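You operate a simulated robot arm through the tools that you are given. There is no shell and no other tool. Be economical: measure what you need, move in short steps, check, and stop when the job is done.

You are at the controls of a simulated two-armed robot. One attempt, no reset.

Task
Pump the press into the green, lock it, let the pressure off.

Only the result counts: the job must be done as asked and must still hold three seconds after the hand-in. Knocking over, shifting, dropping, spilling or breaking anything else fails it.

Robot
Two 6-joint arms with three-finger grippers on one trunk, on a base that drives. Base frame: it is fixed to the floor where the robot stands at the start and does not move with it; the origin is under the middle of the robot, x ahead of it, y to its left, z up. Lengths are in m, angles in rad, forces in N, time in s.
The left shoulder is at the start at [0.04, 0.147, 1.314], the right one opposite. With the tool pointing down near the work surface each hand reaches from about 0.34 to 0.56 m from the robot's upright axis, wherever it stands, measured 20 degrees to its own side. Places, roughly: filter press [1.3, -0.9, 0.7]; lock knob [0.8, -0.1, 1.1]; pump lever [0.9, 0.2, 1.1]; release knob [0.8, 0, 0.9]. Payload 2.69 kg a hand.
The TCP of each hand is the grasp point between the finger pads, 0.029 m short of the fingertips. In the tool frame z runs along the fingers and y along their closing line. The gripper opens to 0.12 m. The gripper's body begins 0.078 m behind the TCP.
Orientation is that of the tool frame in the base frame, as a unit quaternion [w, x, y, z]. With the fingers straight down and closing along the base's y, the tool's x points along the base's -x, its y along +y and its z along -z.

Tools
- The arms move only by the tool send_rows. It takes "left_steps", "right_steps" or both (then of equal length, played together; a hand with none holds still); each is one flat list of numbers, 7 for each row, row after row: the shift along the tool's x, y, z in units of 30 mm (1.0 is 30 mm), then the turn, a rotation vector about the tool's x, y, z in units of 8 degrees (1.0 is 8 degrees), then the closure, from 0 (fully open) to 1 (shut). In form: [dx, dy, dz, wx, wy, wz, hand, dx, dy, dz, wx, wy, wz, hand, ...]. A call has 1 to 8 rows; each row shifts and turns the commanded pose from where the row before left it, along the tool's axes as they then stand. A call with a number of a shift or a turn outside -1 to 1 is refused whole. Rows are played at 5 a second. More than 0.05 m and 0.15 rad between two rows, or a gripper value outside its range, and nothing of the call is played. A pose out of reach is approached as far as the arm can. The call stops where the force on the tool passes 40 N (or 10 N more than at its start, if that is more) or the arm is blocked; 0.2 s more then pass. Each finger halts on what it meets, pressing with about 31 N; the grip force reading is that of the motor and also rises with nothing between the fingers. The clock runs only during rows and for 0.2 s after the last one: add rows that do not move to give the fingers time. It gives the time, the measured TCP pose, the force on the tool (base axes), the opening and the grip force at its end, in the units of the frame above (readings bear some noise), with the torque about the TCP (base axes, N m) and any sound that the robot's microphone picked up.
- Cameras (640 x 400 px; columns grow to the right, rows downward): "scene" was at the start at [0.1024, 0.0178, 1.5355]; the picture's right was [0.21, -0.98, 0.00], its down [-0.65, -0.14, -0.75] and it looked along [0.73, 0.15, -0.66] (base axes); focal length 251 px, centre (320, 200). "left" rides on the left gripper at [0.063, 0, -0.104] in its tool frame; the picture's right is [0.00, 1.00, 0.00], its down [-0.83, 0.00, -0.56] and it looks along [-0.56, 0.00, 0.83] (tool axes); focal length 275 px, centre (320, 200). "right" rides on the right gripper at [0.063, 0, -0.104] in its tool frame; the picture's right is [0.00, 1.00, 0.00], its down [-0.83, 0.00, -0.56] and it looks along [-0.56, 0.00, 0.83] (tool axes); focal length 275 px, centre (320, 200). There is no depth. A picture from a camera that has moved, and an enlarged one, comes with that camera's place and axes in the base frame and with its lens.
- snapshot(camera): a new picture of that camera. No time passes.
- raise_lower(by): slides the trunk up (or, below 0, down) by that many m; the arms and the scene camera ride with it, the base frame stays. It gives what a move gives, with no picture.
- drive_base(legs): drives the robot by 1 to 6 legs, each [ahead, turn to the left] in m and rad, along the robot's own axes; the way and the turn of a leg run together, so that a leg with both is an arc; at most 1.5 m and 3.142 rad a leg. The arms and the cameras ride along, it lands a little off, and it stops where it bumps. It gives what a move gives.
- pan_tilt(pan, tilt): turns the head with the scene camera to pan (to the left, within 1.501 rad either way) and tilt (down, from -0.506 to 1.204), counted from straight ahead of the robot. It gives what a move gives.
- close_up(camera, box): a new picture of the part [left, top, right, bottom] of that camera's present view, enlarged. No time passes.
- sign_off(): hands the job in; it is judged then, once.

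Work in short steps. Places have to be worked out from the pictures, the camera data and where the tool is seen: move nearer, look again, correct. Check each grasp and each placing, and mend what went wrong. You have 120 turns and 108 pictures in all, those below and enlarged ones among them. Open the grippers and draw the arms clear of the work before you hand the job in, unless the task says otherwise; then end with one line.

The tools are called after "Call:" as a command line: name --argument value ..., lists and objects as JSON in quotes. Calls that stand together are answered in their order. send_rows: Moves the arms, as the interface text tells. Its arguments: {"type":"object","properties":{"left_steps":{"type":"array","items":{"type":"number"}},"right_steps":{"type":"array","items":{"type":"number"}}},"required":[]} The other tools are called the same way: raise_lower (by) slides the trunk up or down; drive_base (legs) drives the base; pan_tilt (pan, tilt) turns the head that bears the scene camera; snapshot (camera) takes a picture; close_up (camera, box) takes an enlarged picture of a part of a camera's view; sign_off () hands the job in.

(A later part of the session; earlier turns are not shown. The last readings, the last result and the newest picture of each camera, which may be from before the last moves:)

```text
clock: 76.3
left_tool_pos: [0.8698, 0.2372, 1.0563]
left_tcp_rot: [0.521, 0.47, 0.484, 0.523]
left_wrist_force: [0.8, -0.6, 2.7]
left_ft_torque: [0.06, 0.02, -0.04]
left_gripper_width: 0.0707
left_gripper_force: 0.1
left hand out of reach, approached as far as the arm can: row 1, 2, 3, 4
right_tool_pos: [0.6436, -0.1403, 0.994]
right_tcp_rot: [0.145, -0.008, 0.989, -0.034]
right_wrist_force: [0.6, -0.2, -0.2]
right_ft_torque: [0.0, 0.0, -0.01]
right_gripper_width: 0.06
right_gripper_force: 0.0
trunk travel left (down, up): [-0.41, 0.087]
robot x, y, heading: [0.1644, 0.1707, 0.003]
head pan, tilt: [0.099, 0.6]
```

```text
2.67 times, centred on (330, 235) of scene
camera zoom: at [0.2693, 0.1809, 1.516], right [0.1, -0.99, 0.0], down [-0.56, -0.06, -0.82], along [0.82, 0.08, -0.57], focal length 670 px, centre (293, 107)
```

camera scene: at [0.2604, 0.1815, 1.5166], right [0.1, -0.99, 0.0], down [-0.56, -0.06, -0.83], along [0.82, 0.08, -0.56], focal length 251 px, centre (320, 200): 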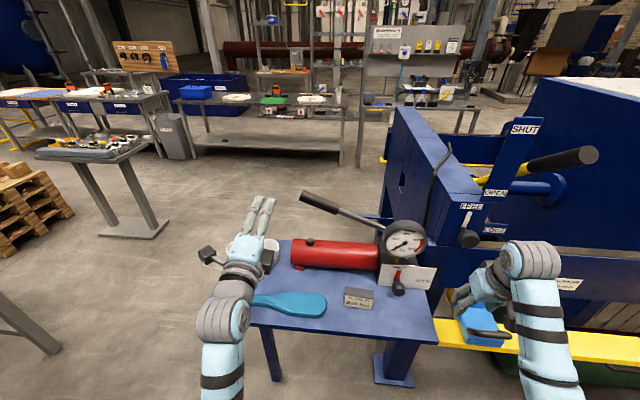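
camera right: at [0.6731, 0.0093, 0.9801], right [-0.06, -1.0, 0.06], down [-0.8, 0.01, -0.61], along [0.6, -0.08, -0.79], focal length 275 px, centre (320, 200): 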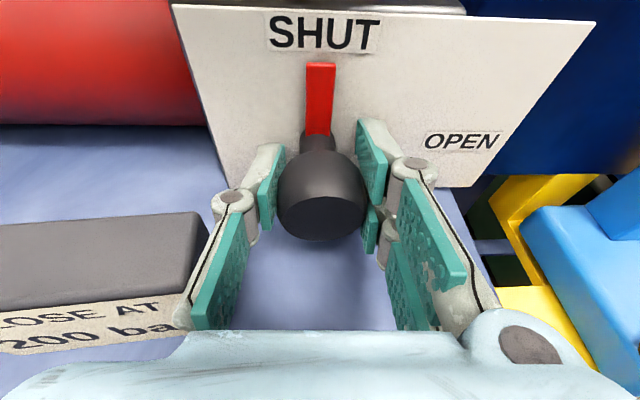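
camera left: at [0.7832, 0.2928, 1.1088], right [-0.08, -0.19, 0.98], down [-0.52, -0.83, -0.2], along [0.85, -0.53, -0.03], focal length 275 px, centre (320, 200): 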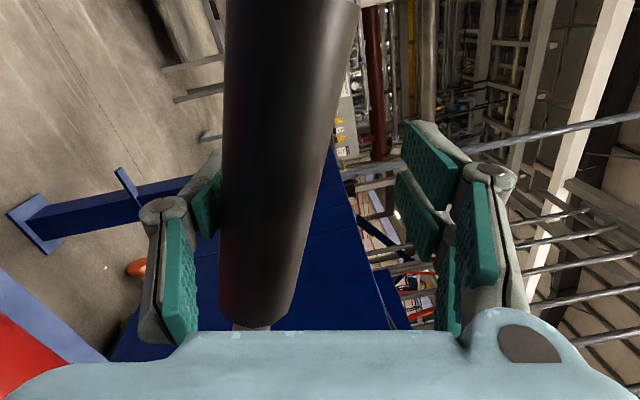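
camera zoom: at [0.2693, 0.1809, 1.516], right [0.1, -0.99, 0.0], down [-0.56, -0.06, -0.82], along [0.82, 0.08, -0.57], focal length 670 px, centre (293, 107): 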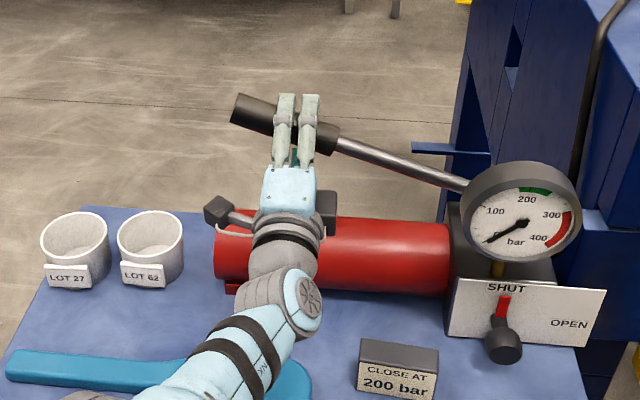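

The lever moves down, but the arm runs out of reach as it lowers. I'll tuck the right hand back and drive 6 cm closer.

Call:
send_rows --right_steps '[0.95, 0, -0.28, 0, 0, 0, 0.5, 0.95, 0, -0.28, 0, 0, 0, 0.5, 0.5, 0, -0.15, 0, 0, 0, 0.5]'

Call:
drive_base --legs '[[0.06, 0]]'

Call:
snapshot --camera "left"

Call:
snapshot --camera "scene"

```text
clock: 77.1
left_tool_pos: [0.8688, 0.2357, 1.0561]
left_tcp_rot: [0.519, 0.471, 0.484, 0.524]
left_wrist_force: [0.1, -0.8, 0.9]
left_ft_torque: [0.05, -0.08, 0.01]
left_gripper_width: 0.0707
left_gripper_force: 1.3
right_tool_pos: [0.5757, -0.1524, 0.9741]
right_tcp_rot: [0.146, -0.009, 0.989, -0.033]
right_wrist_force: [0.4, 0.5, -1.0]
right_ft_torque: [0.03, -0.01, 0.02]
right_gripper_width: 0.0599
right_gripper_force: 0.0
right hand out of reach, approached as far as the arm can: row 1, 2
trunk travel left (down, up): [-0.41, 0.087]
robot x, y, heading: [0.1645, 0.172, 0.001]
head pan, tilt: [0.099, 0.6]
```

```text
clock: 78.2
left_tool_pos: [0.9271, 0.238, 1.0505]
left_tcp_rot: [0.519, 0.471, 0.488, 0.521]
left_wrist_force: [-10.3, -2.5, 1.5]
left_ft_torque: [0.16, -0.22, 0.34]
left_gripper_width: 0.0703
left_gripper_force: 0.6
right_tool_pos: [0.638, -0.1517, 0.9741]
right_tcp_rot: [0.146, -0.01, 0.989, -0.033]
right_wrist_force: [0.3, 0.3, -0.8]
right_ft_torque: [-0.02, 0.03, 0.01]
right_gripper_width: 0.0599
right_gripper_force: 0.1
trunk travel left (down, up): [-0.41, 0.087]
robot x, y, heading: [0.2196, 0.1733, 0.011]
head pan, tilt: [0.099, 0.6]
stopped in leg 1: the force on the tool passed its limit at 196 N (the readings are from after the stop); the commanded pose is now the measured one
```

```text
52 pictures are left
camera left: at [0.8224, 0.2982, 1.0421], right [-0.08, 0.01, 1.0], down [-0.54, -0.84, -0.04], along [0.84, -0.54, 0.07], focal length 275 px, centre (320, 200)
```

left: 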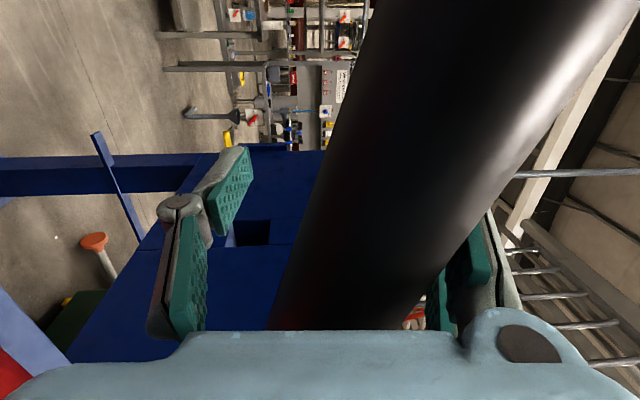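

```text
51 pictures are left
camera scene: at [0.3302, 0.1813, 1.5159], right [0.11, -0.99, 0.0], down [-0.56, -0.06, -0.83], along [0.82, 0.09, -0.56], focal length 251 px, centre (320, 200)
```

scene: 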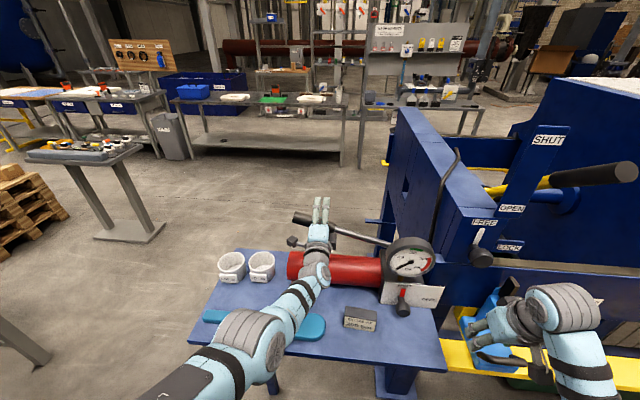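

The palm bumped the lever. I'll back the hand off 2 cm and check the gauge.

Call:
send_rows --left_steps '[0, 0, -0.7, 0, 0, 0, 0.42, 0, 0, 0, 0, 0, 0, 0.42]'

Call:
close_up --camera "scene" --box '[270, 190, 450, 330]'

```text
clock: 78.8
left_tool_pos: [0.9076, 0.2384, 1.0495]
left_tcp_rot: [0.517, 0.473, 0.488, 0.521]
left_wrist_force: [1.7, -0.3, 1.5]
left_ft_torque: [0.04, 0.11, -0.04]
left_gripper_width: 0.0703
left_gripper_force: 0.4
right_tool_pos: [0.6391, -0.1502, 0.9742]
right_tcp_rot: [0.146, -0.01, 0.989, -0.033]
right_wrist_force: [0.1, 0.3, -0.7]
right_ft_torque: [0.0, 0.03, 0.0]
right_gripper_width: 0.06
right_gripper_force: 0.1
trunk travel left (down, up): [-0.41, 0.087]
robot x, y, heading: [0.2209, 0.1721, 0.009]
head pan, tilt: [0.099, 0.6]
```

```text
2.86 times, centred on (360, 260) of scene
camera zoom: at [0.3308, 0.1813, 1.5159], right [0.11, -0.99, 0.0], down [-0.56, -0.06, -0.82], along [0.82, 0.09, -0.57], focal length 717 px, centre (206, 29)
```

zoom: 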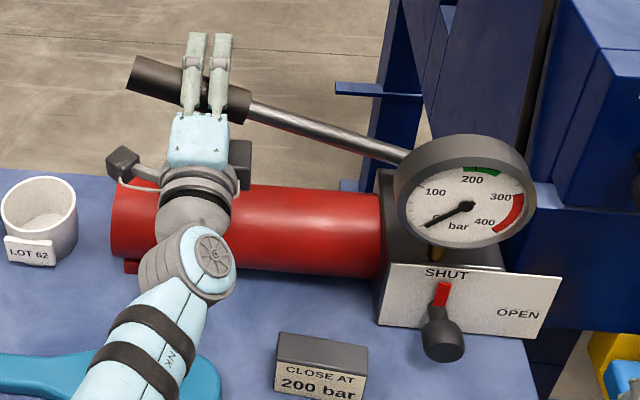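

Clear now; I'll push the lever down in steps.

Call:
send_rows --left_steps '[0, -0.6, 0, 0, 0, -0.4, 0.42, 0, -0.6, 0, 0, 0, -0.4, 0.42, 0, -0.6, 0, 0, 0, -0.4, 0.42, 0, -0.6, 0, 0, 0, -0.4, 0.42]'

Call:
close_up --camera "scene" --box '[270, 190, 450, 330]'

```text
clock: 79.8
left_tool_pos: [0.8922, 0.2421, 0.9949]
left_tcp_rot: [0.573, 0.415, 0.537, 0.46]
left_wrist_force: [-1.1, -2.2, 3.5]
left_ft_torque: [0.18, 0.07, -0.04]
left_gripper_width: 0.0717
left_gripper_force: 1.3
left hand out of reach, approached as far as the arm can: row 2, 3, 4
right_tool_pos: [0.6369, -0.1508, 0.9736]
right_tcp_rot: [0.146, -0.009, 0.989, -0.033]
right_wrist_force: [-0.4, 0.3, 1.0]
right_ft_torque: [-0.01, -0.02, 0.0]
right_gripper_width: 0.0598
right_gripper_force: 0.1
trunk travel left (down, up): [-0.41, 0.087]
robot x, y, heading: [0.22, 0.174, 0.002]
head pan, tilt: [0.099, 0.6]
```

```text
2.86 times, centred on (360, 260) of scene
camera zoom: at [0.3292, 0.1812, 1.516], right [0.11, -0.99, 0.0], down [-0.56, -0.06, -0.83], along [0.82, 0.09, -0.56], focal length 717 px, centre (206, 29)
```

zoom: 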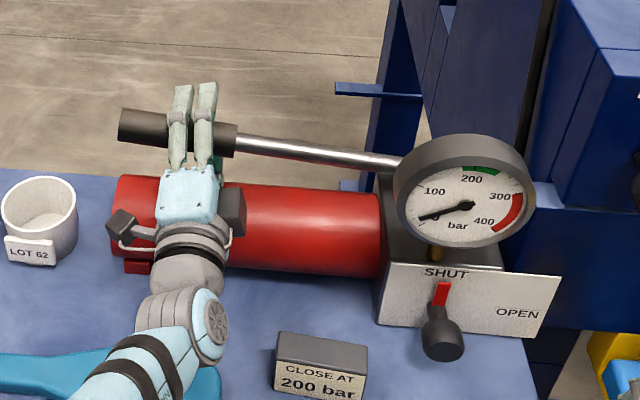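

The gauge is starting to rise. One full up-stroke, then I'll check the reading and lever height.

Call:
send_rows --left_steps '[-0.2, 0.84, 0.08, 0, 0, 0.6, 0.42, -0.12, 0.86, 0.08, 0, 0, 0.6, 0.42, -0.05, 0.87, 0.08, 0, 0, 0.6, 0.42, 0, 0.87, 0.08, 0, 0, 0.6, 0.42, 0, 0, 0, 0, 0, 0, 0.42]'

Call:
close_up --camera "scene" --box '[270, 190, 450, 330]'

```text
clock: 81.0
left_tool_pos: [0.9004, 0.2651, 1.104]
left_tcp_rot: [0.476, 0.497, 0.454, 0.566]
left_wrist_force: [0.4, -0.2, 0.4]
left_ft_torque: [0.0, 0.04, 0.02]
left_gripper_width: 0.0695
left_gripper_force: 0.0
right_tool_pos: [0.638, -0.1509, 0.9749]
right_tcp_rot: [0.146, -0.01, 0.989, -0.033]
right_wrist_force: [-0.2, 0.7, 0.0]
right_ft_torque: [0.01, -0.01, -0.01]
right_gripper_width: 0.0599
right_gripper_force: 0.0
trunk travel left (down, up): [-0.41, 0.087]
robot x, y, heading: [0.2214, 0.1719, 0.012]
head pan, tilt: [0.099, 0.6]
```

```text
2.86 times, centred on (360, 260) of scene
camera zoom: at [0.3304, 0.1814, 1.5159], right [0.11, -0.99, 0.0], down [-0.56, -0.06, -0.82], along [0.82, 0.09, -0.57], focal length 717 px, centre (206, 29)
```

zoom: 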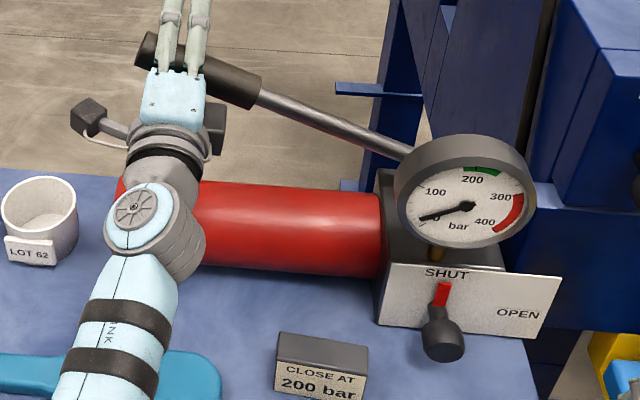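

The up-stroke is free and the pressure holds. Now a full down-stroke and back up, then check.

Call:
send_rows --left_steps '[-0.3, -0.95, 0, 0, 0, -0.6, 0.42, -0.25, -0.97, 0, 0, 0, -0.6, 0.42, -0.1, -0.97, 0, 0, 0, -0.6, 0.42, 0.1, -0.93, 0, 0, 0, -0.6, 0.42, 0, 0, 0, 0, 0, 0, 0.42]'

Call:
close_up --camera "scene" --box '[270, 190, 450, 330]'

```text
clock: 82.2
left_tool_pos: [0.8892, 0.2312, 0.9962]
left_tcp_rot: [0.573, 0.413, 0.537, 0.46]
left_wrist_force: [0.1, -2.2, 3.4]
left_ft_torque: [0.13, 0.04, -0.02]
left_gripper_width: 0.0713
left_gripper_force: 1.7
left hand out of reach, approached as far as the arm can: row 4
right_tool_pos: [0.6369, -0.1502, 0.9759]
right_tcp_rot: [0.147, -0.009, 0.989, -0.033]
right_wrist_force: [0.2, -0.3, 0.3]
right_ft_torque: [0.02, 0.0, -0.03]
right_gripper_width: 0.0603
right_gripper_force: 0.0
trunk travel left (down, up): [-0.41, 0.087]
robot x, y, heading: [0.2238, 0.1712, 0.0]
head pan, tilt: [0.099, 0.6]
```

```text
2.86 times, centred on (360, 260) of scene
camera zoom: at [0.3292, 0.1814, 1.516], right [0.11, -0.99, 0.0], down [-0.56, -0.06, -0.83], along [0.82, 0.09, -0.56], focal length 717 px, centre (206, 29)
```

zoom: 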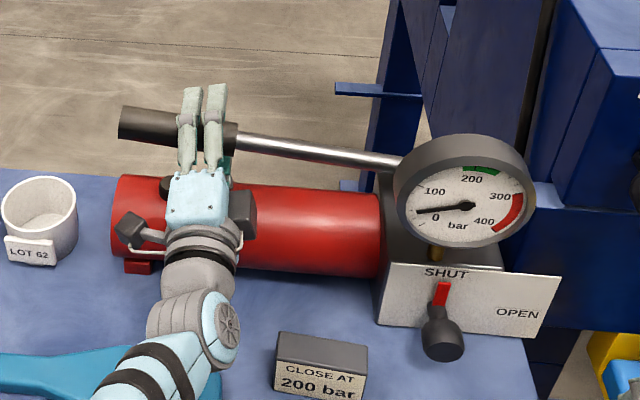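

About +25 bar per stroke. I'll do one full up-and-down cycle per call with a slightly tighter cage, checking the gauge after.

Call:
send_rows --left_steps '[-0.2, 0.9, 0.1, 0, 0, 0.6, 0.5, -0.15, 0.93, 0.1, 0, 0, 0.6, 0.5, -0.05, 0.95, 0.1, 0, 0, 0.6, 0.5, 0, 0.95, 0.1, 0, 0, 0.6, 0.5, -0.2, -0.95, 0, 0, 0, -0.6, 0.5, -0.2, -0.97, 0, 0, 0, -0.6, 0.5, -0.05, -0.97, 0, 0, 0, -0.6, 0.5, 0.1, -0.97, 0, 0, 0, -0.6, 0.5]'

Call:
close_up --camera "scene" --box '[270, 190, 450, 330]'

```text
clock: 84.0
left_tool_pos: [0.8921, 0.2206, 1.0027]
left_tcp_rot: [0.574, 0.414, 0.537, 0.458]
left_wrist_force: [1.3, -1.9, 5.0]
left_ft_torque: [0.2, 0.09, 0.0]
left_gripper_width: 0.0622
left_gripper_force: 1.9
left hand out of reach, approached as far as the arm can: row 8
right_tool_pos: [0.6382, -0.1526, 0.9741]
right_tcp_rot: [0.146, -0.01, 0.989, -0.031]
right_wrist_force: [0.4, 0.3, 0.2]
right_ft_torque: [-0.01, -0.01, 0.0]
right_gripper_width: 0.0599
right_gripper_force: 0.1
trunk travel left (down, up): [-0.41, 0.087]
robot x, y, heading: [0.2222, 0.1749, 0.005]
head pan, tilt: [0.099, 0.6]
```

```text
2.86 times, centred on (360, 260) of scene
camera zoom: at [0.3312, 0.1801, 1.5159], right [0.1, -0.99, 0.0], down [-0.56, -0.06, -0.82], along [0.82, 0.09, -0.57], focal length 717 px, centre (206, 29)
```

zoom: 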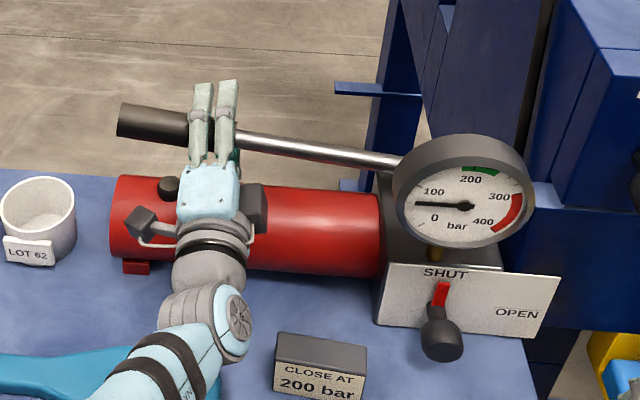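

The gauge is near 70 bar. Next cycle, with a correction outward along the lever.

Call:
send_rows --left_steps '[-0.05, 0.9, 0.1, 0, 0, 0.6, 0.5, 0, 0.93, 0.1, 0, 0, 0.6, 0.5, 0.1, 0.95, 0.1, 0, 0, 0.6, 0.5, 0.15, 0.95, 0.1, 0, 0, 0.6, 0.5, -0.15, -0.95, 0, 0, 0, -0.6, 0.5, -0.1, -0.97, 0, 0, 0, -0.6, 0.5, 0.05, -0.97, 0, 0, 0, -0.6, 0.5, 0.2, -0.97, 0, 0, 0, -0.6, 0.5]'

Call:
close_up --camera "scene" --box '[270, 190, 450, 330]'

```text
clock: 85.8
left_tool_pos: [0.8981, 0.2382, 1.0023]
left_tcp_rot: [0.574, 0.415, 0.537, 0.46]
left_wrist_force: [0.4, -2.6, 4.7]
left_ft_torque: [0.19, 0.12, -0.02]
left_gripper_width: 0.0625
left_gripper_force: 2.2
left hand out of reach, approached as far as the arm can: row 8
right_tool_pos: [0.6385, -0.1524, 0.9742]
right_tcp_rot: [0.146, -0.009, 0.989, -0.033]
right_wrist_force: [0.6, -0.8, 0.0]
right_ft_torque: [-0.03, 0.0, -0.03]
right_gripper_width: 0.0602
right_gripper_force: 0.1
trunk travel left (down, up): [-0.41, 0.087]
robot x, y, heading: [0.2236, 0.1699, 0.005]
head pan, tilt: [0.099, 0.6]
```

```text
2.86 times, centred on (360, 260) of scene
camera zoom: at [0.3307, 0.1802, 1.5159], right [0.1, -0.99, 0.0], down [-0.56, -0.06, -0.82], along [0.82, 0.09, -0.57], focal length 717 px, centre (206, 29)
```

zoom: 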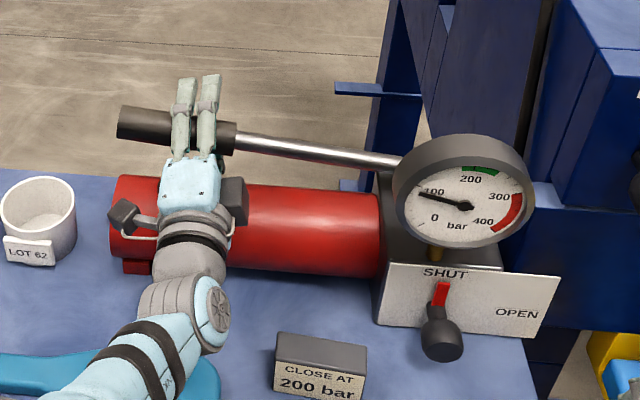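

About 95 bar. Two more cycles.

Call:
send_rows --left_steps '[-0.1, 0.9, 0.08, 0, 0, 0.6, 0.5, -0.05, 0.93, 0.08, 0, 0, 0.6, 0.5, 0.05, 0.95, 0.08, 0, 0, 0.6, 0.5, 0.1, 0.95, 0.08, 0, 0, 0.6, 0.5, -0.18, -0.95, 0, 0, 0, -0.6, 0.5, -0.12, -0.97, 0, 0, 0, -0.6, 0.5, 0, -0.97, 0, 0, 0, -0.6, 0.5, 0.15, -0.97, 0, 0, 0, -0.6, 0.5]'

Call:
send_rows --left_steps '[-0.1, 0.9, 0.08, 0, 0, 0.6, 0.5, -0.05, 0.93, 0.08, 0, 0, 0.6, 0.5, 0.05, 0.95, 0.08, 0, 0, 0.6, 0.5, 0.1, 0.95, 0.08, 0, 0, 0.6, 0.5, -0.18, -0.95, 0, 0, 0, -0.6, 0.5, -0.12, -0.97, 0, 0, 0, -0.6, 0.5, 0, -0.97, 0, 0, 0, -0.6, 0.5, 0.15, -0.97, 0, 0, 0, -0.6, 0.5]'

Call:
close_up --camera "scene" --box '[270, 190, 450, 330]'

```text
clock: 87.6
left_tool_pos: [0.9029, 0.2478, 1.002]
left_tcp_rot: [0.573, 0.415, 0.537, 0.459]
left_wrist_force: [2.6, -0.8, 4.9]
left_ft_torque: [0.13, 0.13, -0.08]
left_gripper_width: 0.0627
left_gripper_force: 1.7
left hand out of reach, approached as far as the arm can: row 8
right_tool_pos: [0.6389, -0.1512, 0.9731]
right_tcp_rot: [0.145, -0.01, 0.989, -0.033]
right_wrist_force: [-0.6, -0.5, -0.3]
right_ft_torque: [-0.01, 0.0, 0.0]
right_gripper_width: 0.0598
right_gripper_force: 0.1
trunk travel left (down, up): [-0.41, 0.087]
robot x, y, heading: [0.2236, 0.1744, 0.005]
head pan, tilt: [0.099, 0.6]
```

```text
clock: 89.4
left_tool_pos: [0.9058, 0.254, 1.004]
left_tcp_rot: [0.572, 0.415, 0.538, 0.459]
left_wrist_force: [5.0, 0.7, 5.6]
left_ft_torque: [0.17, 0.19, -0.18]
left_gripper_width: 0.0625
left_gripper_force: 1.6
left hand out of reach, approached as far as the arm can: row 8
right_tool_pos: [0.6401, -0.1516, 0.9743]
right_tcp_rot: [0.145, -0.01, 0.989, -0.033]
right_wrist_force: [-0.8, 0.1, -0.8]
right_ft_torque: [0.0, 0.02, -0.01]
right_gripper_width: 0.0598
right_gripper_force: 0.1
trunk travel left (down, up): [-0.41, 0.087]
robot x, y, heading: [0.2226, 0.1762, 0.002]
head pan, tilt: [0.099, 0.6]
```

```text
2.86 times, centred on (360, 260) of scene
camera zoom: at [0.3331, 0.1813, 1.5157], right [0.1, -0.99, 0.0], down [-0.56, -0.06, -0.82], along [0.82, 0.09, -0.57], focal length 717 px, centre (206, 29)
```

zoom: 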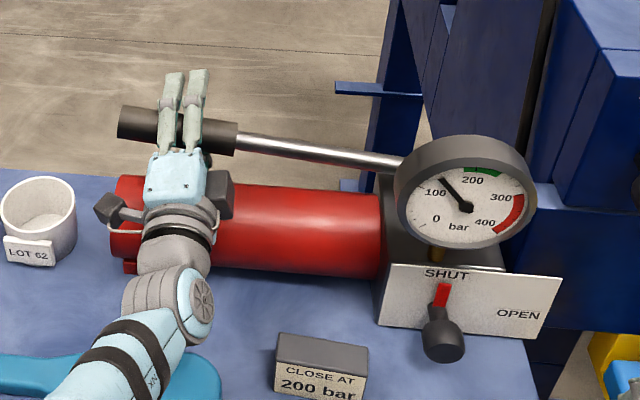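

About 140 bar. Two more cycles, with drift corrected.

Call:
send_rows --left_steps '[-0.2, 0.9, 0.0, 0, 0, 0.6, 0.5, -0.1, 0.93, 0.04, 0, 0, 0.6, 0.5, 0, 0.95, 0.04, 0, 0, 0.6, 0.5, 0.05, 0.95, 0.04, 0, 0, 0.6, 0.5, -0.22, -0.95, 0, 0, 0, -0.6, 0.5, -0.15, -0.97, 0, 0, 0, -0.6, 0.5, 0, -0.97, 0, 0, 0, -0.6, 0.5, 0.12, -0.97, 0, 0, 0, -0.6, 0.5]'

Call:
send_rows --left_steps '[-0.15, 0.9, 0.0, 0, 0, 0.6, 0.5, -0.1, 0.93, 0.04, 0, 0, 0.6, 0.5, 0, 0.95, 0.04, 0, 0, 0.6, 0.5, 0.05, 0.95, 0.04, 0, 0, 0.6, 0.5, -0.2, -0.95, 0, 0, 0, -0.6, 0.5, -0.15, -0.97, 0, 0, 0, -0.6, 0.5, 0, -0.97, 0, 0, 0, -0.6, 0.5, 0.12, -0.97, 0, 0, 0, -0.6, 0.5]'

Call:
close_up --camera "scene" --box '[370, 220, 450, 280]'

```text
clock: 91.2
left_tool_pos: [0.9028, 0.2504, 1.0059]
left_tcp_rot: [0.574, 0.414, 0.537, 0.459]
left_wrist_force: [1.1, 0.8, 6.6]
left_ft_torque: [0.16, 0.18, -0.17]
left_gripper_width: 0.0646
left_gripper_force: 2.8
left hand out of reach, approached as far as the arm can: row 8
right_tool_pos: [0.6381, -0.1504, 0.9742]
right_tcp_rot: [0.146, -0.009, 0.989, -0.034]
right_wrist_force: [-0.6, -0.8, 0.2]
right_ft_torque: [0.0, 0.01, 0.02]
right_gripper_width: 0.0599
right_gripper_force: 0.0
trunk travel left (down, up): [-0.41, 0.087]
robot x, y, heading: [0.2243, 0.1712, 0.002]
head pan, tilt: [0.099, 0.6]
```

```text
clock: 93.0
left_tool_pos: [0.9024, 0.2489, 1.0052]
left_tcp_rot: [0.575, 0.414, 0.536, 0.46]
left_wrist_force: [2.1, 0.5, 5.6]
left_ft_torque: [0.14, 0.22, -0.15]
left_gripper_width: 0.0653
left_gripper_force: 3.5
left hand out of reach, approached as far as the arm can: row 8
right_tool_pos: [0.639, -0.1504, 0.974]
right_tcp_rot: [0.145, -0.01, 0.989, -0.033]
right_wrist_force: [-0.3, 0.2, -0.4]
right_ft_torque: [0.01, -0.01, 0.0]
right_gripper_width: 0.06
right_gripper_force: 0.1
trunk travel left (down, up): [-0.41, 0.087]
robot x, y, heading: [0.2205, 0.1687, 0.005]
head pan, tilt: [0.099, 0.6]
```

```text
6.67 times, centred on (410, 250) of scene
camera zoom: at [0.3308, 0.1812, 1.5159], right [0.1, -0.99, 0.0], down [-0.56, -0.06, -0.82], along [0.82, 0.09, -0.57], focal length 1674 px, centre (-280, -133)
```

zoom: 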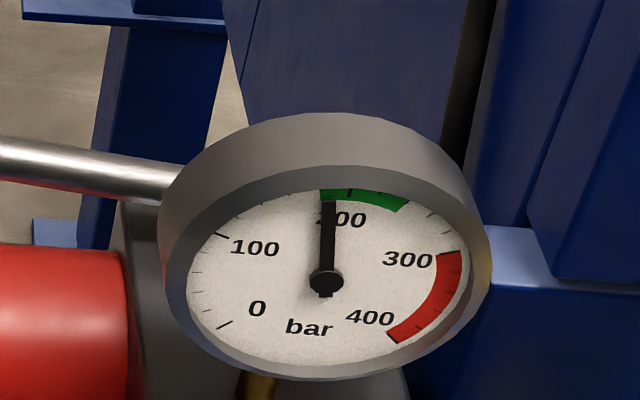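

The needle is just inside the green (about 193). A shorter stroke will centre it.

Call:
send_rows --left_steps '[-0.15, 0.9, 0.0, 0, 0, 0.6, 0.5, -0.1, 0.93, 0.04, 0, 0, 0.6, 0.5, 0, 0.95, 0.04, 0, 0, 0.6, 0.5, 0.03, 0.4, 0, 0, 0, 0.2, 0.5, -0.1, -0.4, 0, 0, 0, -0.2, 0.5, -0.15, -0.97, 0, 0, 0, -0.6, 0.5, 0, -0.97, 0, 0, 0, -0.6, 0.5, 0.12, -0.97, 0, 0, 0, -0.6, 0.5]'

Call:
close_up --camera "scene" --box '[370, 220, 450, 280]'

```text
clock: 94.8
left_tool_pos: [0.9019, 0.2465, 1.0047]
left_tcp_rot: [0.573, 0.414, 0.536, 0.46]
left_wrist_force: [-0.9, 1.3, 6.6]
left_ft_torque: [0.19, 0.12, 0.07]
left_gripper_width: 0.0671
left_gripper_force: 3.8
left hand out of reach, approached as far as the arm can: row 8
right_tool_pos: [0.6382, -0.1511, 0.9743]
right_tcp_rot: [0.146, -0.009, 0.989, -0.033]
right_wrist_force: [0.3, 0.2, 0.2]
right_ft_torque: [-0.01, 0.0, 0.0]
right_gripper_width: 0.0601
right_gripper_force: 0.0
trunk travel left (down, up): [-0.41, 0.087]
robot x, y, heading: [0.2223, 0.1738, 0.01]
head pan, tilt: [0.099, 0.6]
```

```text
6.67 times, centred on (410, 250) of scene
camera zoom: at [0.3295, 0.1817, 1.516], right [0.11, -0.99, 0.0], down [-0.56, -0.06, -0.83], along [0.82, 0.09, -0.56], focal length 1674 px, centre (-280, -133)
```

zoom: 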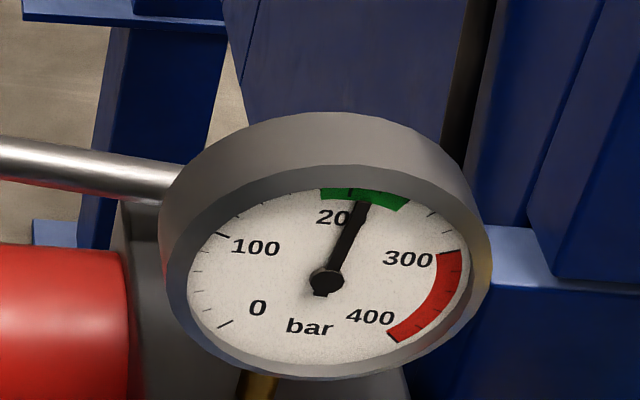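

Now mid-green (about 213 bar). I'll release the lever: ease up slightly and withdraw the left hand straight back.

Call:
send_rows --left_steps '[-0.06, 0.4, 0, 0, 0, 0, 0.5, 0, 0, -0.9, 0, 0, 0, 0.5, 0, 0, -0.9, 0, 0, 0, 0.5, 0, 0, -0.9, 0, 0, 0, 0.5, 0, 0, -0.9, 0, 0, 0, 0.5]'

Call:
snapshot --camera "scene"

```text
clock: 95.9
left_tool_pos: [0.8733, 0.2914, 1.11]
left_tcp_rot: [0.592, 0.386, 0.466, 0.532]
left_wrist_force: [0.5, 0.0, -0.9]
left_ft_torque: [-0.02, -0.09, 0.0]
left_gripper_width: 0.0605
left_gripper_force: 1.0
right_tool_pos: [0.6396, -0.1509, 0.9742]
right_tcp_rot: [0.145, -0.01, 0.989, -0.033]
right_wrist_force: [-0.1, 0.1, -0.4]
right_ft_torque: [-0.02, 0.0, 0.01]
right_gripper_width: 0.0599
right_gripper_force: 0.1
trunk travel left (down, up): [-0.41, 0.087]
robot x, y, heading: [0.2197, 0.1714, 0.006]
head pan, tilt: [0.099, 0.6]
stopped in row 5 (left hand): the arm was blocked; the commanded pose is now the measured one
```

```text
41 pictures are left
camera scene: at [0.3324, 0.1822, 1.5158], right [0.11, -0.99, 0.0], down [-0.56, -0.06, -0.82], along [0.82, 0.09, -0.57], focal length 251 px, centre (320, 200)
```

scene: 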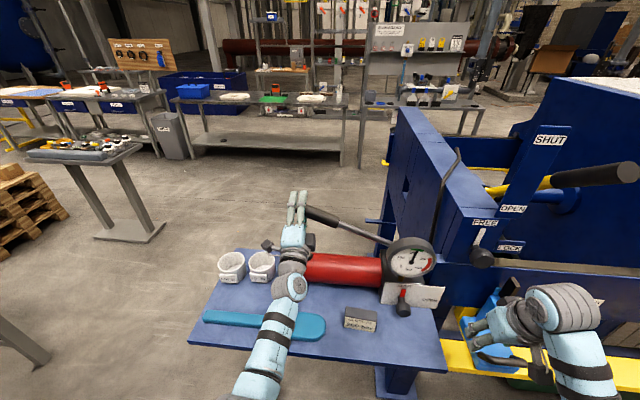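

The arm can't fold back from here, so I'll back the whole base off instead.

Call:
drive_base --legs '[[-0.16, 0]]'

Call:
snapshot --camera "scene"

Call:
close_up --camera "scene" --box '[360, 160, 520, 280]'

```text
clock: 97.3
left_tool_pos: [0.7136, 0.2905, 1.1098]
left_tcp_rot: [0.592, 0.387, 0.467, 0.531]
left_wrist_force: [0.1, 0.0, -0.4]
left_ft_torque: [0.0, -0.01, 0.0]
left_gripper_width: 0.0599
left_gripper_force: 0.0
right_tool_pos: [0.4812, -0.1518, 0.9741]
right_tcp_rot: [0.144, -0.01, 0.989, -0.033]
right_wrist_force: [-0.5, 0.6, 0.0]
right_ft_torque: [0.02, 0.0, -0.01]
right_gripper_width: 0.0603
right_gripper_force: 0.0
trunk travel left (down, up): [-0.41, 0.087]
robot x, y, heading: [0.0628, 0.1709, 0.011]
head pan, tilt: [0.099, 0.6]
```

```text
40 pictures are left
camera scene: at [0.1743, 0.1802, 1.5156], right [0.11, -0.99, 0.0], down [-0.56, -0.06, -0.82], along [0.82, 0.09, -0.57], focal length 251 px, centre (320, 200)
```

scene: 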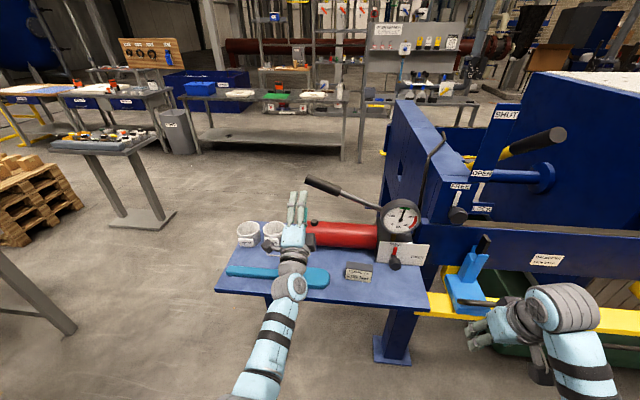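

```text
3.33 times, centred on (440, 220) of scene
camera zoom: at [0.1743, 0.1802, 1.5156], right [0.11, -0.99, 0.0], down [-0.56, -0.06, -0.82], along [0.82, 0.09, -0.57], focal length 837 px, centre (-80, 133)
```

zoom: 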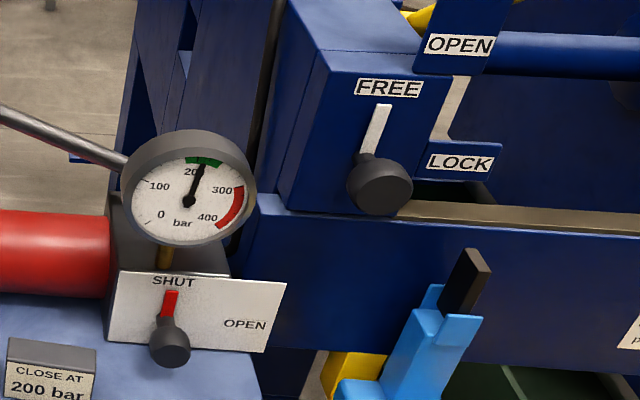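

Pressure holds in the green. Now the lock knob: I'll bring the right hand forward and up, and pitch it to point forwards.

Call:
send_rows --right_steps '[-0.92, 0, -0.28, 0, 0, 0, 0.5, -0.92, 0, -0.28, 0, 0, 0, 0.5, -0.92, 0, -0.28, 0, 0, 0, 0.5, -0.92, 0, -0.28, 0, 0, 0, 0.5, 0, 0, 0, 0, -1, 0, 0.5, 0, 0, 0, 0, -1, 0, 0.5, 0, 0, 0, 0, -1, 0, 0.5, 0, 0, 0, 0, -1, 0, 0.5]'

Call:
send_rows --right_steps '[0, 0, 0, 0, -1, 0, 0.5, 0, 0, 0, 0, -1, 0, 0.5, 0, 0, 0, 0, -1, 0, 0.5, 0, 0, 0, 0, -1, 0, 0.5, 0, 0, 0, 0, -1, 0, 0.5, 0, 0, 0, 0, -0.2, 0, 0.5, 0, 0, 0, 0, 0, 0, 0.5]'

Call:
snapshot --camera "right"

```text
clock: 99.1
left_tool_pos: [0.71, 0.2892, 1.112]
left_tcp_rot: [0.592, 0.387, 0.465, 0.532]
left_wrist_force: [0.1, -0.3, -0.3]
left_ft_torque: [-0.02, 0.0, 0.03]
left_gripper_width: 0.0603
left_gripper_force: 0.0
right_tool_pos: [0.579, -0.1516, 1.0305]
right_tcp_rot: [0.414, -0.02, 0.91, -0.028]
right_wrist_force: [0.5, 0.2, -0.6]
right_ft_torque: [0.01, -0.01, -0.02]
right_gripper_width: 0.06
right_gripper_force: 0.1
right hand out of reach, approached as far as the arm can: row 1, 2
trunk travel left (down, up): [-0.41, 0.087]
robot x, y, heading: [0.0645, 0.1706, 0.007]
head pan, tilt: [0.099, 0.6]
```

```text
clock: 100.7
left_tool_pos: [0.7114, 0.2908, 1.112]
left_tcp_rot: [0.592, 0.386, 0.466, 0.532]
left_wrist_force: [0.7, 0.1, -0.4]
left_ft_torque: [-0.02, 0.0, 0.03]
left_gripper_width: 0.06
left_gripper_force: 0.0
right_tool_pos: [0.5786, -0.1511, 1.0296]
right_tcp_rot: [0.709, -0.028, 0.704, -0.02]
right_wrist_force: [0.3, -0.1, 0.0]
right_ft_torque: [0.02, -0.01, 0.0]
right_gripper_width: 0.0602
right_gripper_force: 0.0
trunk travel left (down, up): [-0.41, 0.087]
robot x, y, heading: [0.0628, 0.1682, 0.006]
head pan, tilt: [0.099, 0.6]
```

```text
38 pictures are left
camera right: at [0.4753, -0.1571, 0.966], right [-0.01, 1.0, -0.07], down [-0.56, 0.05, 0.83], along [0.83, 0.05, 0.56], focal length 275 px, centre (320, 200)
```

right: 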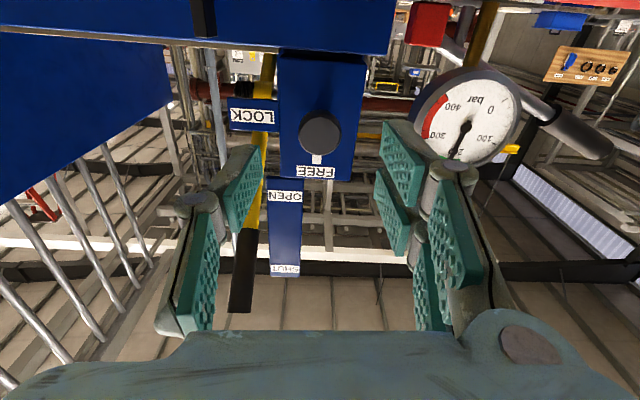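

The lock knob's face is at about (0.77, -0.144, 1.073). I'll move to a standoff and roll to -45° for a 90° clockwise turn.

Call:
send_rows --right_steps '[-0.36, 0.06, 0.95, 0, 0, 0, 0.5, -0.36, 0.06, 0.95, 0, 0, 0, 0.5, -0.36, 0.06, 0.95, 0, 0, 0, 0.5, -0.36, 0.06, 0.95, 0, 0, -0.2, 0.5, 0, 0, 0, 0, 0, -1, 0.5, 0, 0, 0, 0, 0, -1, 0.5, 0, 0, 0, 0, 0, -1, 0.5, 0, 0, 0, 0, 0, -1, 0.5]'

Call:
send_rows --right_steps '[0, 0, 0, 0, 0, -0.9, 0.5, 0, 0, 0, 0, 0, 0, 0.5]'

Call:
snapshot --camera "right"

Call:
close_up --camera "scene" --box '[360, 160, 520, 280]'

```text
clock: 102.5
left_tool_pos: [0.7112, 0.2913, 1.1125]
left_tcp_rot: [0.591, 0.385, 0.466, 0.533]
left_wrist_force: [-0.6, 0.3, 0.2]
left_ft_torque: [-0.02, -0.03, -0.02]
left_gripper_width: 0.06
left_gripper_force: 0.0
right_tool_pos: [0.6939, -0.1389, 1.0725]
right_tcp_rot: [0.672, -0.232, 0.666, -0.225]
right_wrist_force: [-0.1, 0.3, 0.7]
right_ft_torque: [0.03, 0.01, 0.01]
right_gripper_width: 0.06
right_gripper_force: 0.0
trunk travel left (down, up): [-0.41, 0.087]
robot x, y, heading: [0.0609, 0.1716, 0.007]
head pan, tilt: [0.099, 0.6]
```

```text
clock: 103.1
left_tool_pos: [0.7106, 0.2902, 1.112]
left_tcp_rot: [0.591, 0.386, 0.467, 0.533]
left_wrist_force: [0.4, 0.2, -0.4]
left_ft_torque: [-0.01, 0.0, 0.01]
left_gripper_width: 0.06
left_gripper_force: 0.1
right_tool_pos: [0.6935, -0.1382, 1.0726]
right_tcp_rot: [0.657, -0.272, 0.65, -0.266]
right_wrist_force: [0.7, 0.2, 0.3]
right_ft_torque: [0.03, -0.01, 0.03]
right_gripper_width: 0.06
right_gripper_force: 0.1
trunk travel left (down, up): [-0.41, 0.087]
robot x, y, heading: [0.0668, 0.1725, 0.012]
head pan, tilt: [0.099, 0.6]
```

```text
37 pictures are left
camera right: at [0.5899, -0.1853, 1.0276], right [0.0, 0.71, -0.71], down [-0.57, 0.58, 0.58], along [0.82, 0.4, 0.4], focal length 275 px, centre (320, 200)
```

right: 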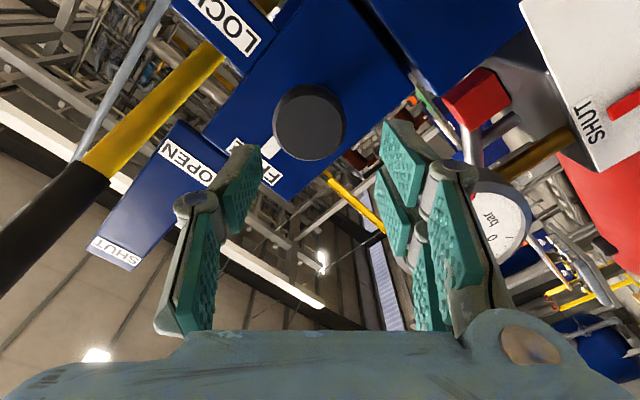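

```text
3.33 times, centred on (440, 220) of scene
camera zoom: at [0.171, 0.1807, 1.5159], right [0.11, -0.99, 0.0], down [-0.56, -0.06, -0.82], along [0.82, 0.09, -0.57], focal length 837 px, centre (-80, 133)
```

zoom: 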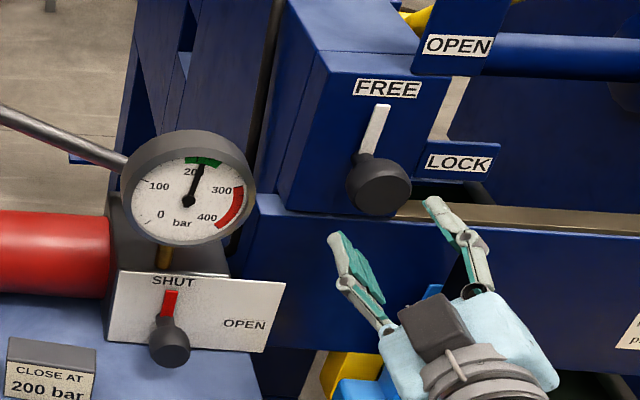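

Knob face at about (0.767, -0.147, 1.075), radius 0.024. I'll correct the offset and advance around it.

Call:
send_rows --right_steps '[0.15, -0.27, 0, 0, 0, 0, 0.45, 0, 0, 0.6, 0, 0, 0, 0.45, 0, 0, 0.6, 0, 0, 0, 0.45, 0, 0, 0.6, 0, 0, 0, 0.45, 0, 0, 0.6, 0, 0, 0, 0.45, 0, 0, 0, 0, 0, 0, 0.45]'

Call:
snapshot --camera "right"

```text
clock: 104.5
left_tool_pos: [0.7106, 0.2906, 1.1117]
left_tcp_rot: [0.591, 0.386, 0.466, 0.533]
left_wrist_force: [0.1, 0.3, -0.2]
left_ft_torque: [0.02, 0.02, 0.01]
left_gripper_width: 0.0602
left_gripper_force: 0.1
right_tool_pos: [0.7652, -0.1465, 1.0751]
right_tcp_rot: [0.658, -0.272, 0.65, -0.267]
right_wrist_force: [0.4, -0.3, -0.2]
right_ft_torque: [0.01, 0.01, -0.02]
right_gripper_width: 0.0657
right_gripper_force: 0.0
trunk travel left (down, up): [-0.41, 0.087]
robot x, y, heading: [0.0612, 0.169, 0.009]
head pan, tilt: [0.099, 0.6]
```

```text
35 pictures are left
camera right: at [0.6618, -0.1937, 1.0305], right [0.0, 0.71, -0.71], down [-0.57, 0.58, 0.58], along [0.82, 0.4, 0.4], focal length 275 px, centre (320, 200)
```

right: 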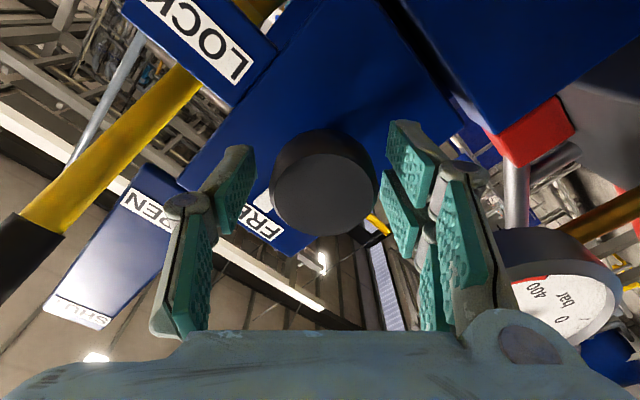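

The fingers straddle the knob well. I'll close and check the grip.

Call:
send_rows --right_steps '[0, 0, 0.2, 0, 0, 0, 0.45, 0, 0, 0, 0, 0, 0, 0.8, 0, 0, 0, 0, 0, 0, 1, 0, 0, 0, 0, 0, 0, 1]'

Call:
send_rows --right_steps '[0, 0, 0, 0, 0, 1, 1, 0, 0, 0, 0, 0, 1, 1, 0, 0, 0, 0, 0, 1, 1, 0, 0, 0, 0, 0, 0, 1]'

Call:
close_up --camera "scene" --box '[360, 160, 520, 280]'

Call:
snapshot --camera "right"

```text
clock: 105.5
left_tool_pos: [0.7107, 0.291, 1.1105]
left_tcp_rot: [0.592, 0.386, 0.467, 0.532]
left_wrist_force: [0.6, 0.5, 0.6]
left_ft_torque: [0.03, 0.0, 0.01]
left_gripper_width: 0.06
left_gripper_force: 0.0
right_tool_pos: [0.7719, -0.1474, 1.0748]
right_tcp_rot: [0.657, -0.273, 0.651, -0.265]
right_wrist_force: [-5.0, 4.7, -8.0]
right_ft_torque: [-0.03, 0.01, 0.11]
right_gripper_width: 0.0458
right_gripper_force: 45.3
trunk travel left (down, up): [-0.41, 0.087]
robot x, y, heading: [0.0648, 0.1694, 0.011]
head pan, tilt: [0.099, 0.6]
```

```text
clock: 106.5
left_tool_pos: [0.7113, 0.2917, 1.1106]
left_tcp_rot: [0.591, 0.387, 0.466, 0.533]
left_wrist_force: [-0.2, -0.1, -0.3]
left_ft_torque: [0.01, 0.01, 0.0]
left_gripper_width: 0.0599
left_gripper_force: 0.0
right_tool_pos: [0.7714, -0.1472, 1.074]
right_tcp_rot: [0.698, -0.13, 0.694, -0.122]
right_wrist_force: [-10.3, 8.4, -18.2]
right_ft_torque: [-0.03, -0.02, 0.06]
right_gripper_width: 0.0459
right_gripper_force: 44.6
trunk travel left (down, up): [-0.41, 0.087]
robot x, y, heading: [0.0649, 0.169, 0.009]
head pan, tilt: [0.099, 0.6]
```

```text
3.33 times, centred on (440, 220) of scene
camera zoom: at [0.1719, 0.1816, 1.5158], right [0.11, -0.99, 0.0], down [-0.56, -0.06, -0.82], along [0.82, 0.09, -0.57], focal length 837 px, centre (-80, 133)
```

zoom: 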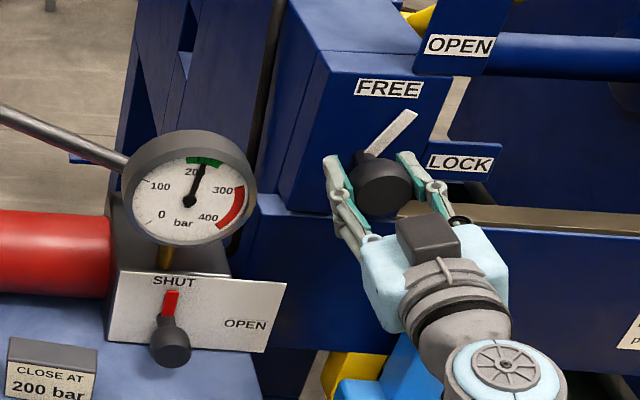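

```text
33 pictures are left
camera right: at [0.668, -0.1703, 1.015], right [-0.01, 0.93, -0.36], down [-0.56, 0.29, 0.78], along [0.83, 0.21, 0.52], focal length 275 px, centre (320, 200)
```

right: 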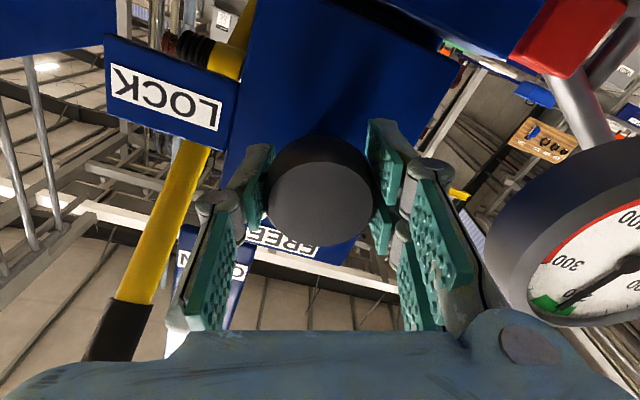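

The pointer is turning toward LOCK. I'll continue clockwise until it stops.

Call:
send_rows --right_steps '[0, 0, 0, 0, 0, 1, 1, 0, 0, 0, 0, 0, 1, 1, 0, 0, 0, 0, 0, 1, 1, 0, 0, 0, 0, 0, 1, 1, 0, 0, 0, 0, 0, 1, 1, 0, 0, 0, 0, 0, 1, 1, 0, 0, 0, 0, 0, 1, 1, 0, 0, 0, 0, 0, 1, 1]'

Call:
close_up --camera "scene" --box '[360, 160, 520, 280]'

```text
clock: 108.3
left_tool_pos: [0.7113, 0.2919, 1.1111]
left_tcp_rot: [0.592, 0.386, 0.467, 0.532]
left_wrist_force: [0.4, -0.2, 0.8]
left_ft_torque: [0.01, -0.01, 0.02]
left_gripper_width: 0.0599
left_gripper_force: 0.0
right_tool_pos: [0.7714, -0.1451, 1.0746]
right_tcp_rot: [0.657, 0.256, 0.658, 0.266]
right_wrist_force: [-15.7, 17.1, -25.5]
right_ft_torque: [0.1, -0.21, -0.26]
right_gripper_width: 0.0457
right_gripper_force: 44.7
trunk travel left (down, up): [-0.41, 0.087]
robot x, y, heading: [0.0597, 0.1733, 0.01]
head pan, tilt: [0.099, 0.6]
```

```text
3.33 times, centred on (440, 220) of scene
camera zoom: at [0.1721, 0.1837, 1.5158], right [0.11, -0.99, 0.0], down [-0.56, -0.06, -0.82], along [0.82, 0.09, -0.57], focal length 837 px, centre (-80, 133)
```

zoom: 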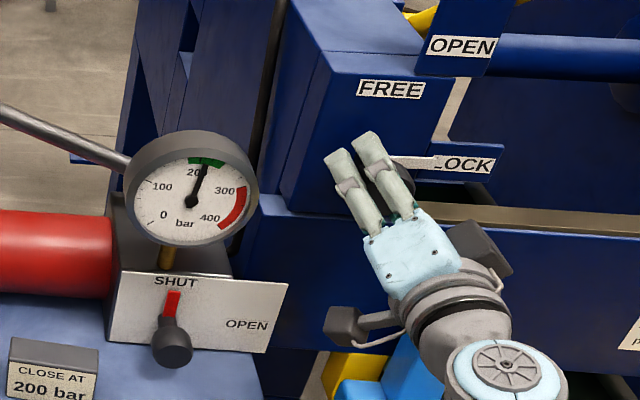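

The pointer is horizontal at LOCK. A slight further nudge will feel for the stop.

Call:
send_rows --right_steps '[0, 0, 0, 0, 0, 0.5, 1, 0, 0, 0, 0, 0, 0, 1]'

Call:
snapshot --camera "right"

```text
clock: 108.9
left_tool_pos: [0.7118, 0.2936, 1.1093]
left_tcp_rot: [0.592, 0.386, 0.467, 0.532]
left_wrist_force: [-0.1, -0.5, -0.4]
left_ft_torque: [0.02, -0.02, -0.02]
left_gripper_width: 0.06
left_gripper_force: 0.0
right_tool_pos: [0.7734, -0.1458, 1.0739]
right_tcp_rot: [0.648, 0.278, 0.648, 0.288]
right_wrist_force: [-12.6, 14.5, -21.9]
right_ft_torque: [-0.09, 0.08, -0.21]
right_gripper_width: 0.0456
right_gripper_force: 45.1
trunk travel left (down, up): [-0.41, 0.087]
robot x, y, heading: [0.066, 0.1709, 0.01]
head pan, tilt: [0.099, 0.6]
```

```text
31 pictures are left
camera right: at [0.6675, -0.101, 1.032], right [-0.01, 0.68, 0.73], down [-0.55, -0.61, 0.56], along [0.83, -0.4, 0.38], focal length 275 px, centre (320, 200)
```

right: 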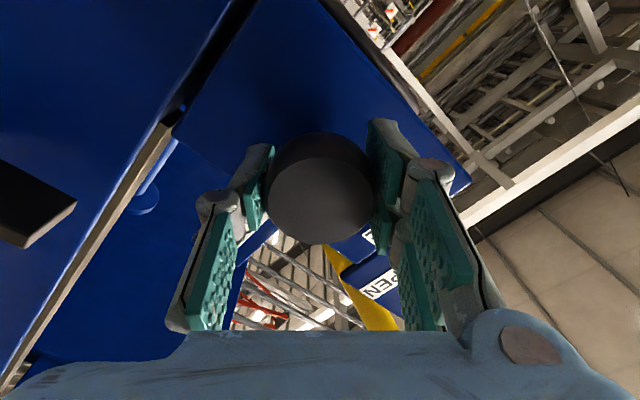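

I'll open and withdraw, then check where the pointer rests.

Call:
send_rows --right_steps '[0, 0, 0, 0, 0, 0, 0.45, 0, 0, 0, 0, 0, 0, 0.45, 0, 0, -0.8, 0, 0, 0, 0.45, 0, 0, -0.8, 0, 0, 0, 0.45, 0, 0, -0.8, 0, 0, 0, 0.45, 0, 0, -0.8, 0, 0, 0, 0.45]'

Call:
close_up --camera "scene" --box '[360, 160, 520, 280]'

Call:
snapshot --camera "right"

```text
clock: 110.3
left_tool_pos: [0.7108, 0.2899, 1.1112]
left_tcp_rot: [0.591, 0.386, 0.465, 0.533]
left_wrist_force: [0.3, 0.2, 0.5]
left_ft_torque: [-0.01, 0.02, 0.0]
left_gripper_width: 0.06
left_gripper_force: 0.0
right_tool_pos: [0.6727, -0.1491, 1.0756]
right_tcp_rot: [0.649, 0.278, 0.647, 0.288]
right_wrist_force: [0.0, 0.4, -1.1]
right_ft_torque: [0.02, 0.03, -0.01]
right_gripper_width: 0.0659
right_gripper_force: 0.0
trunk travel left (down, up): [-0.41, 0.087]
robot x, y, heading: [0.0656, 0.1729, 0.01]
head pan, tilt: [0.099, 0.6]
```

```text
3.33 times, centred on (440, 220) of scene
camera zoom: at [0.1698, 0.1806, 1.516], right [0.11, -0.99, 0.0], down [-0.56, -0.06, -0.83], along [0.82, 0.09, -0.56], focal length 837 px, centre (-80, 133)
```

zoom: 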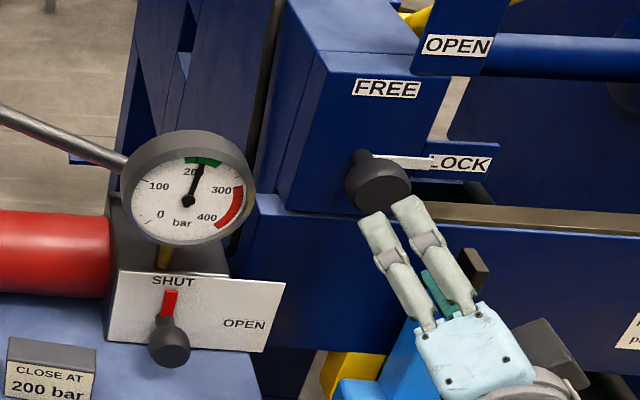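

```text
29 pictures are left
camera right: at [0.5695, -0.1038, 1.032], right [-0.01, 0.68, 0.73], down [-0.55, -0.61, 0.56], along [0.83, -0.4, 0.39], focal length 275 px, centre (320, 200)
```

right: 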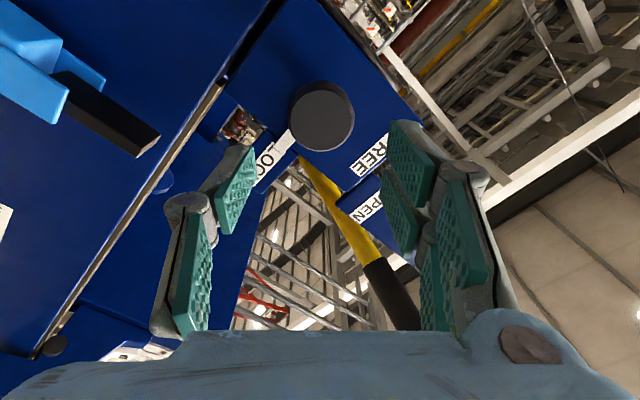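

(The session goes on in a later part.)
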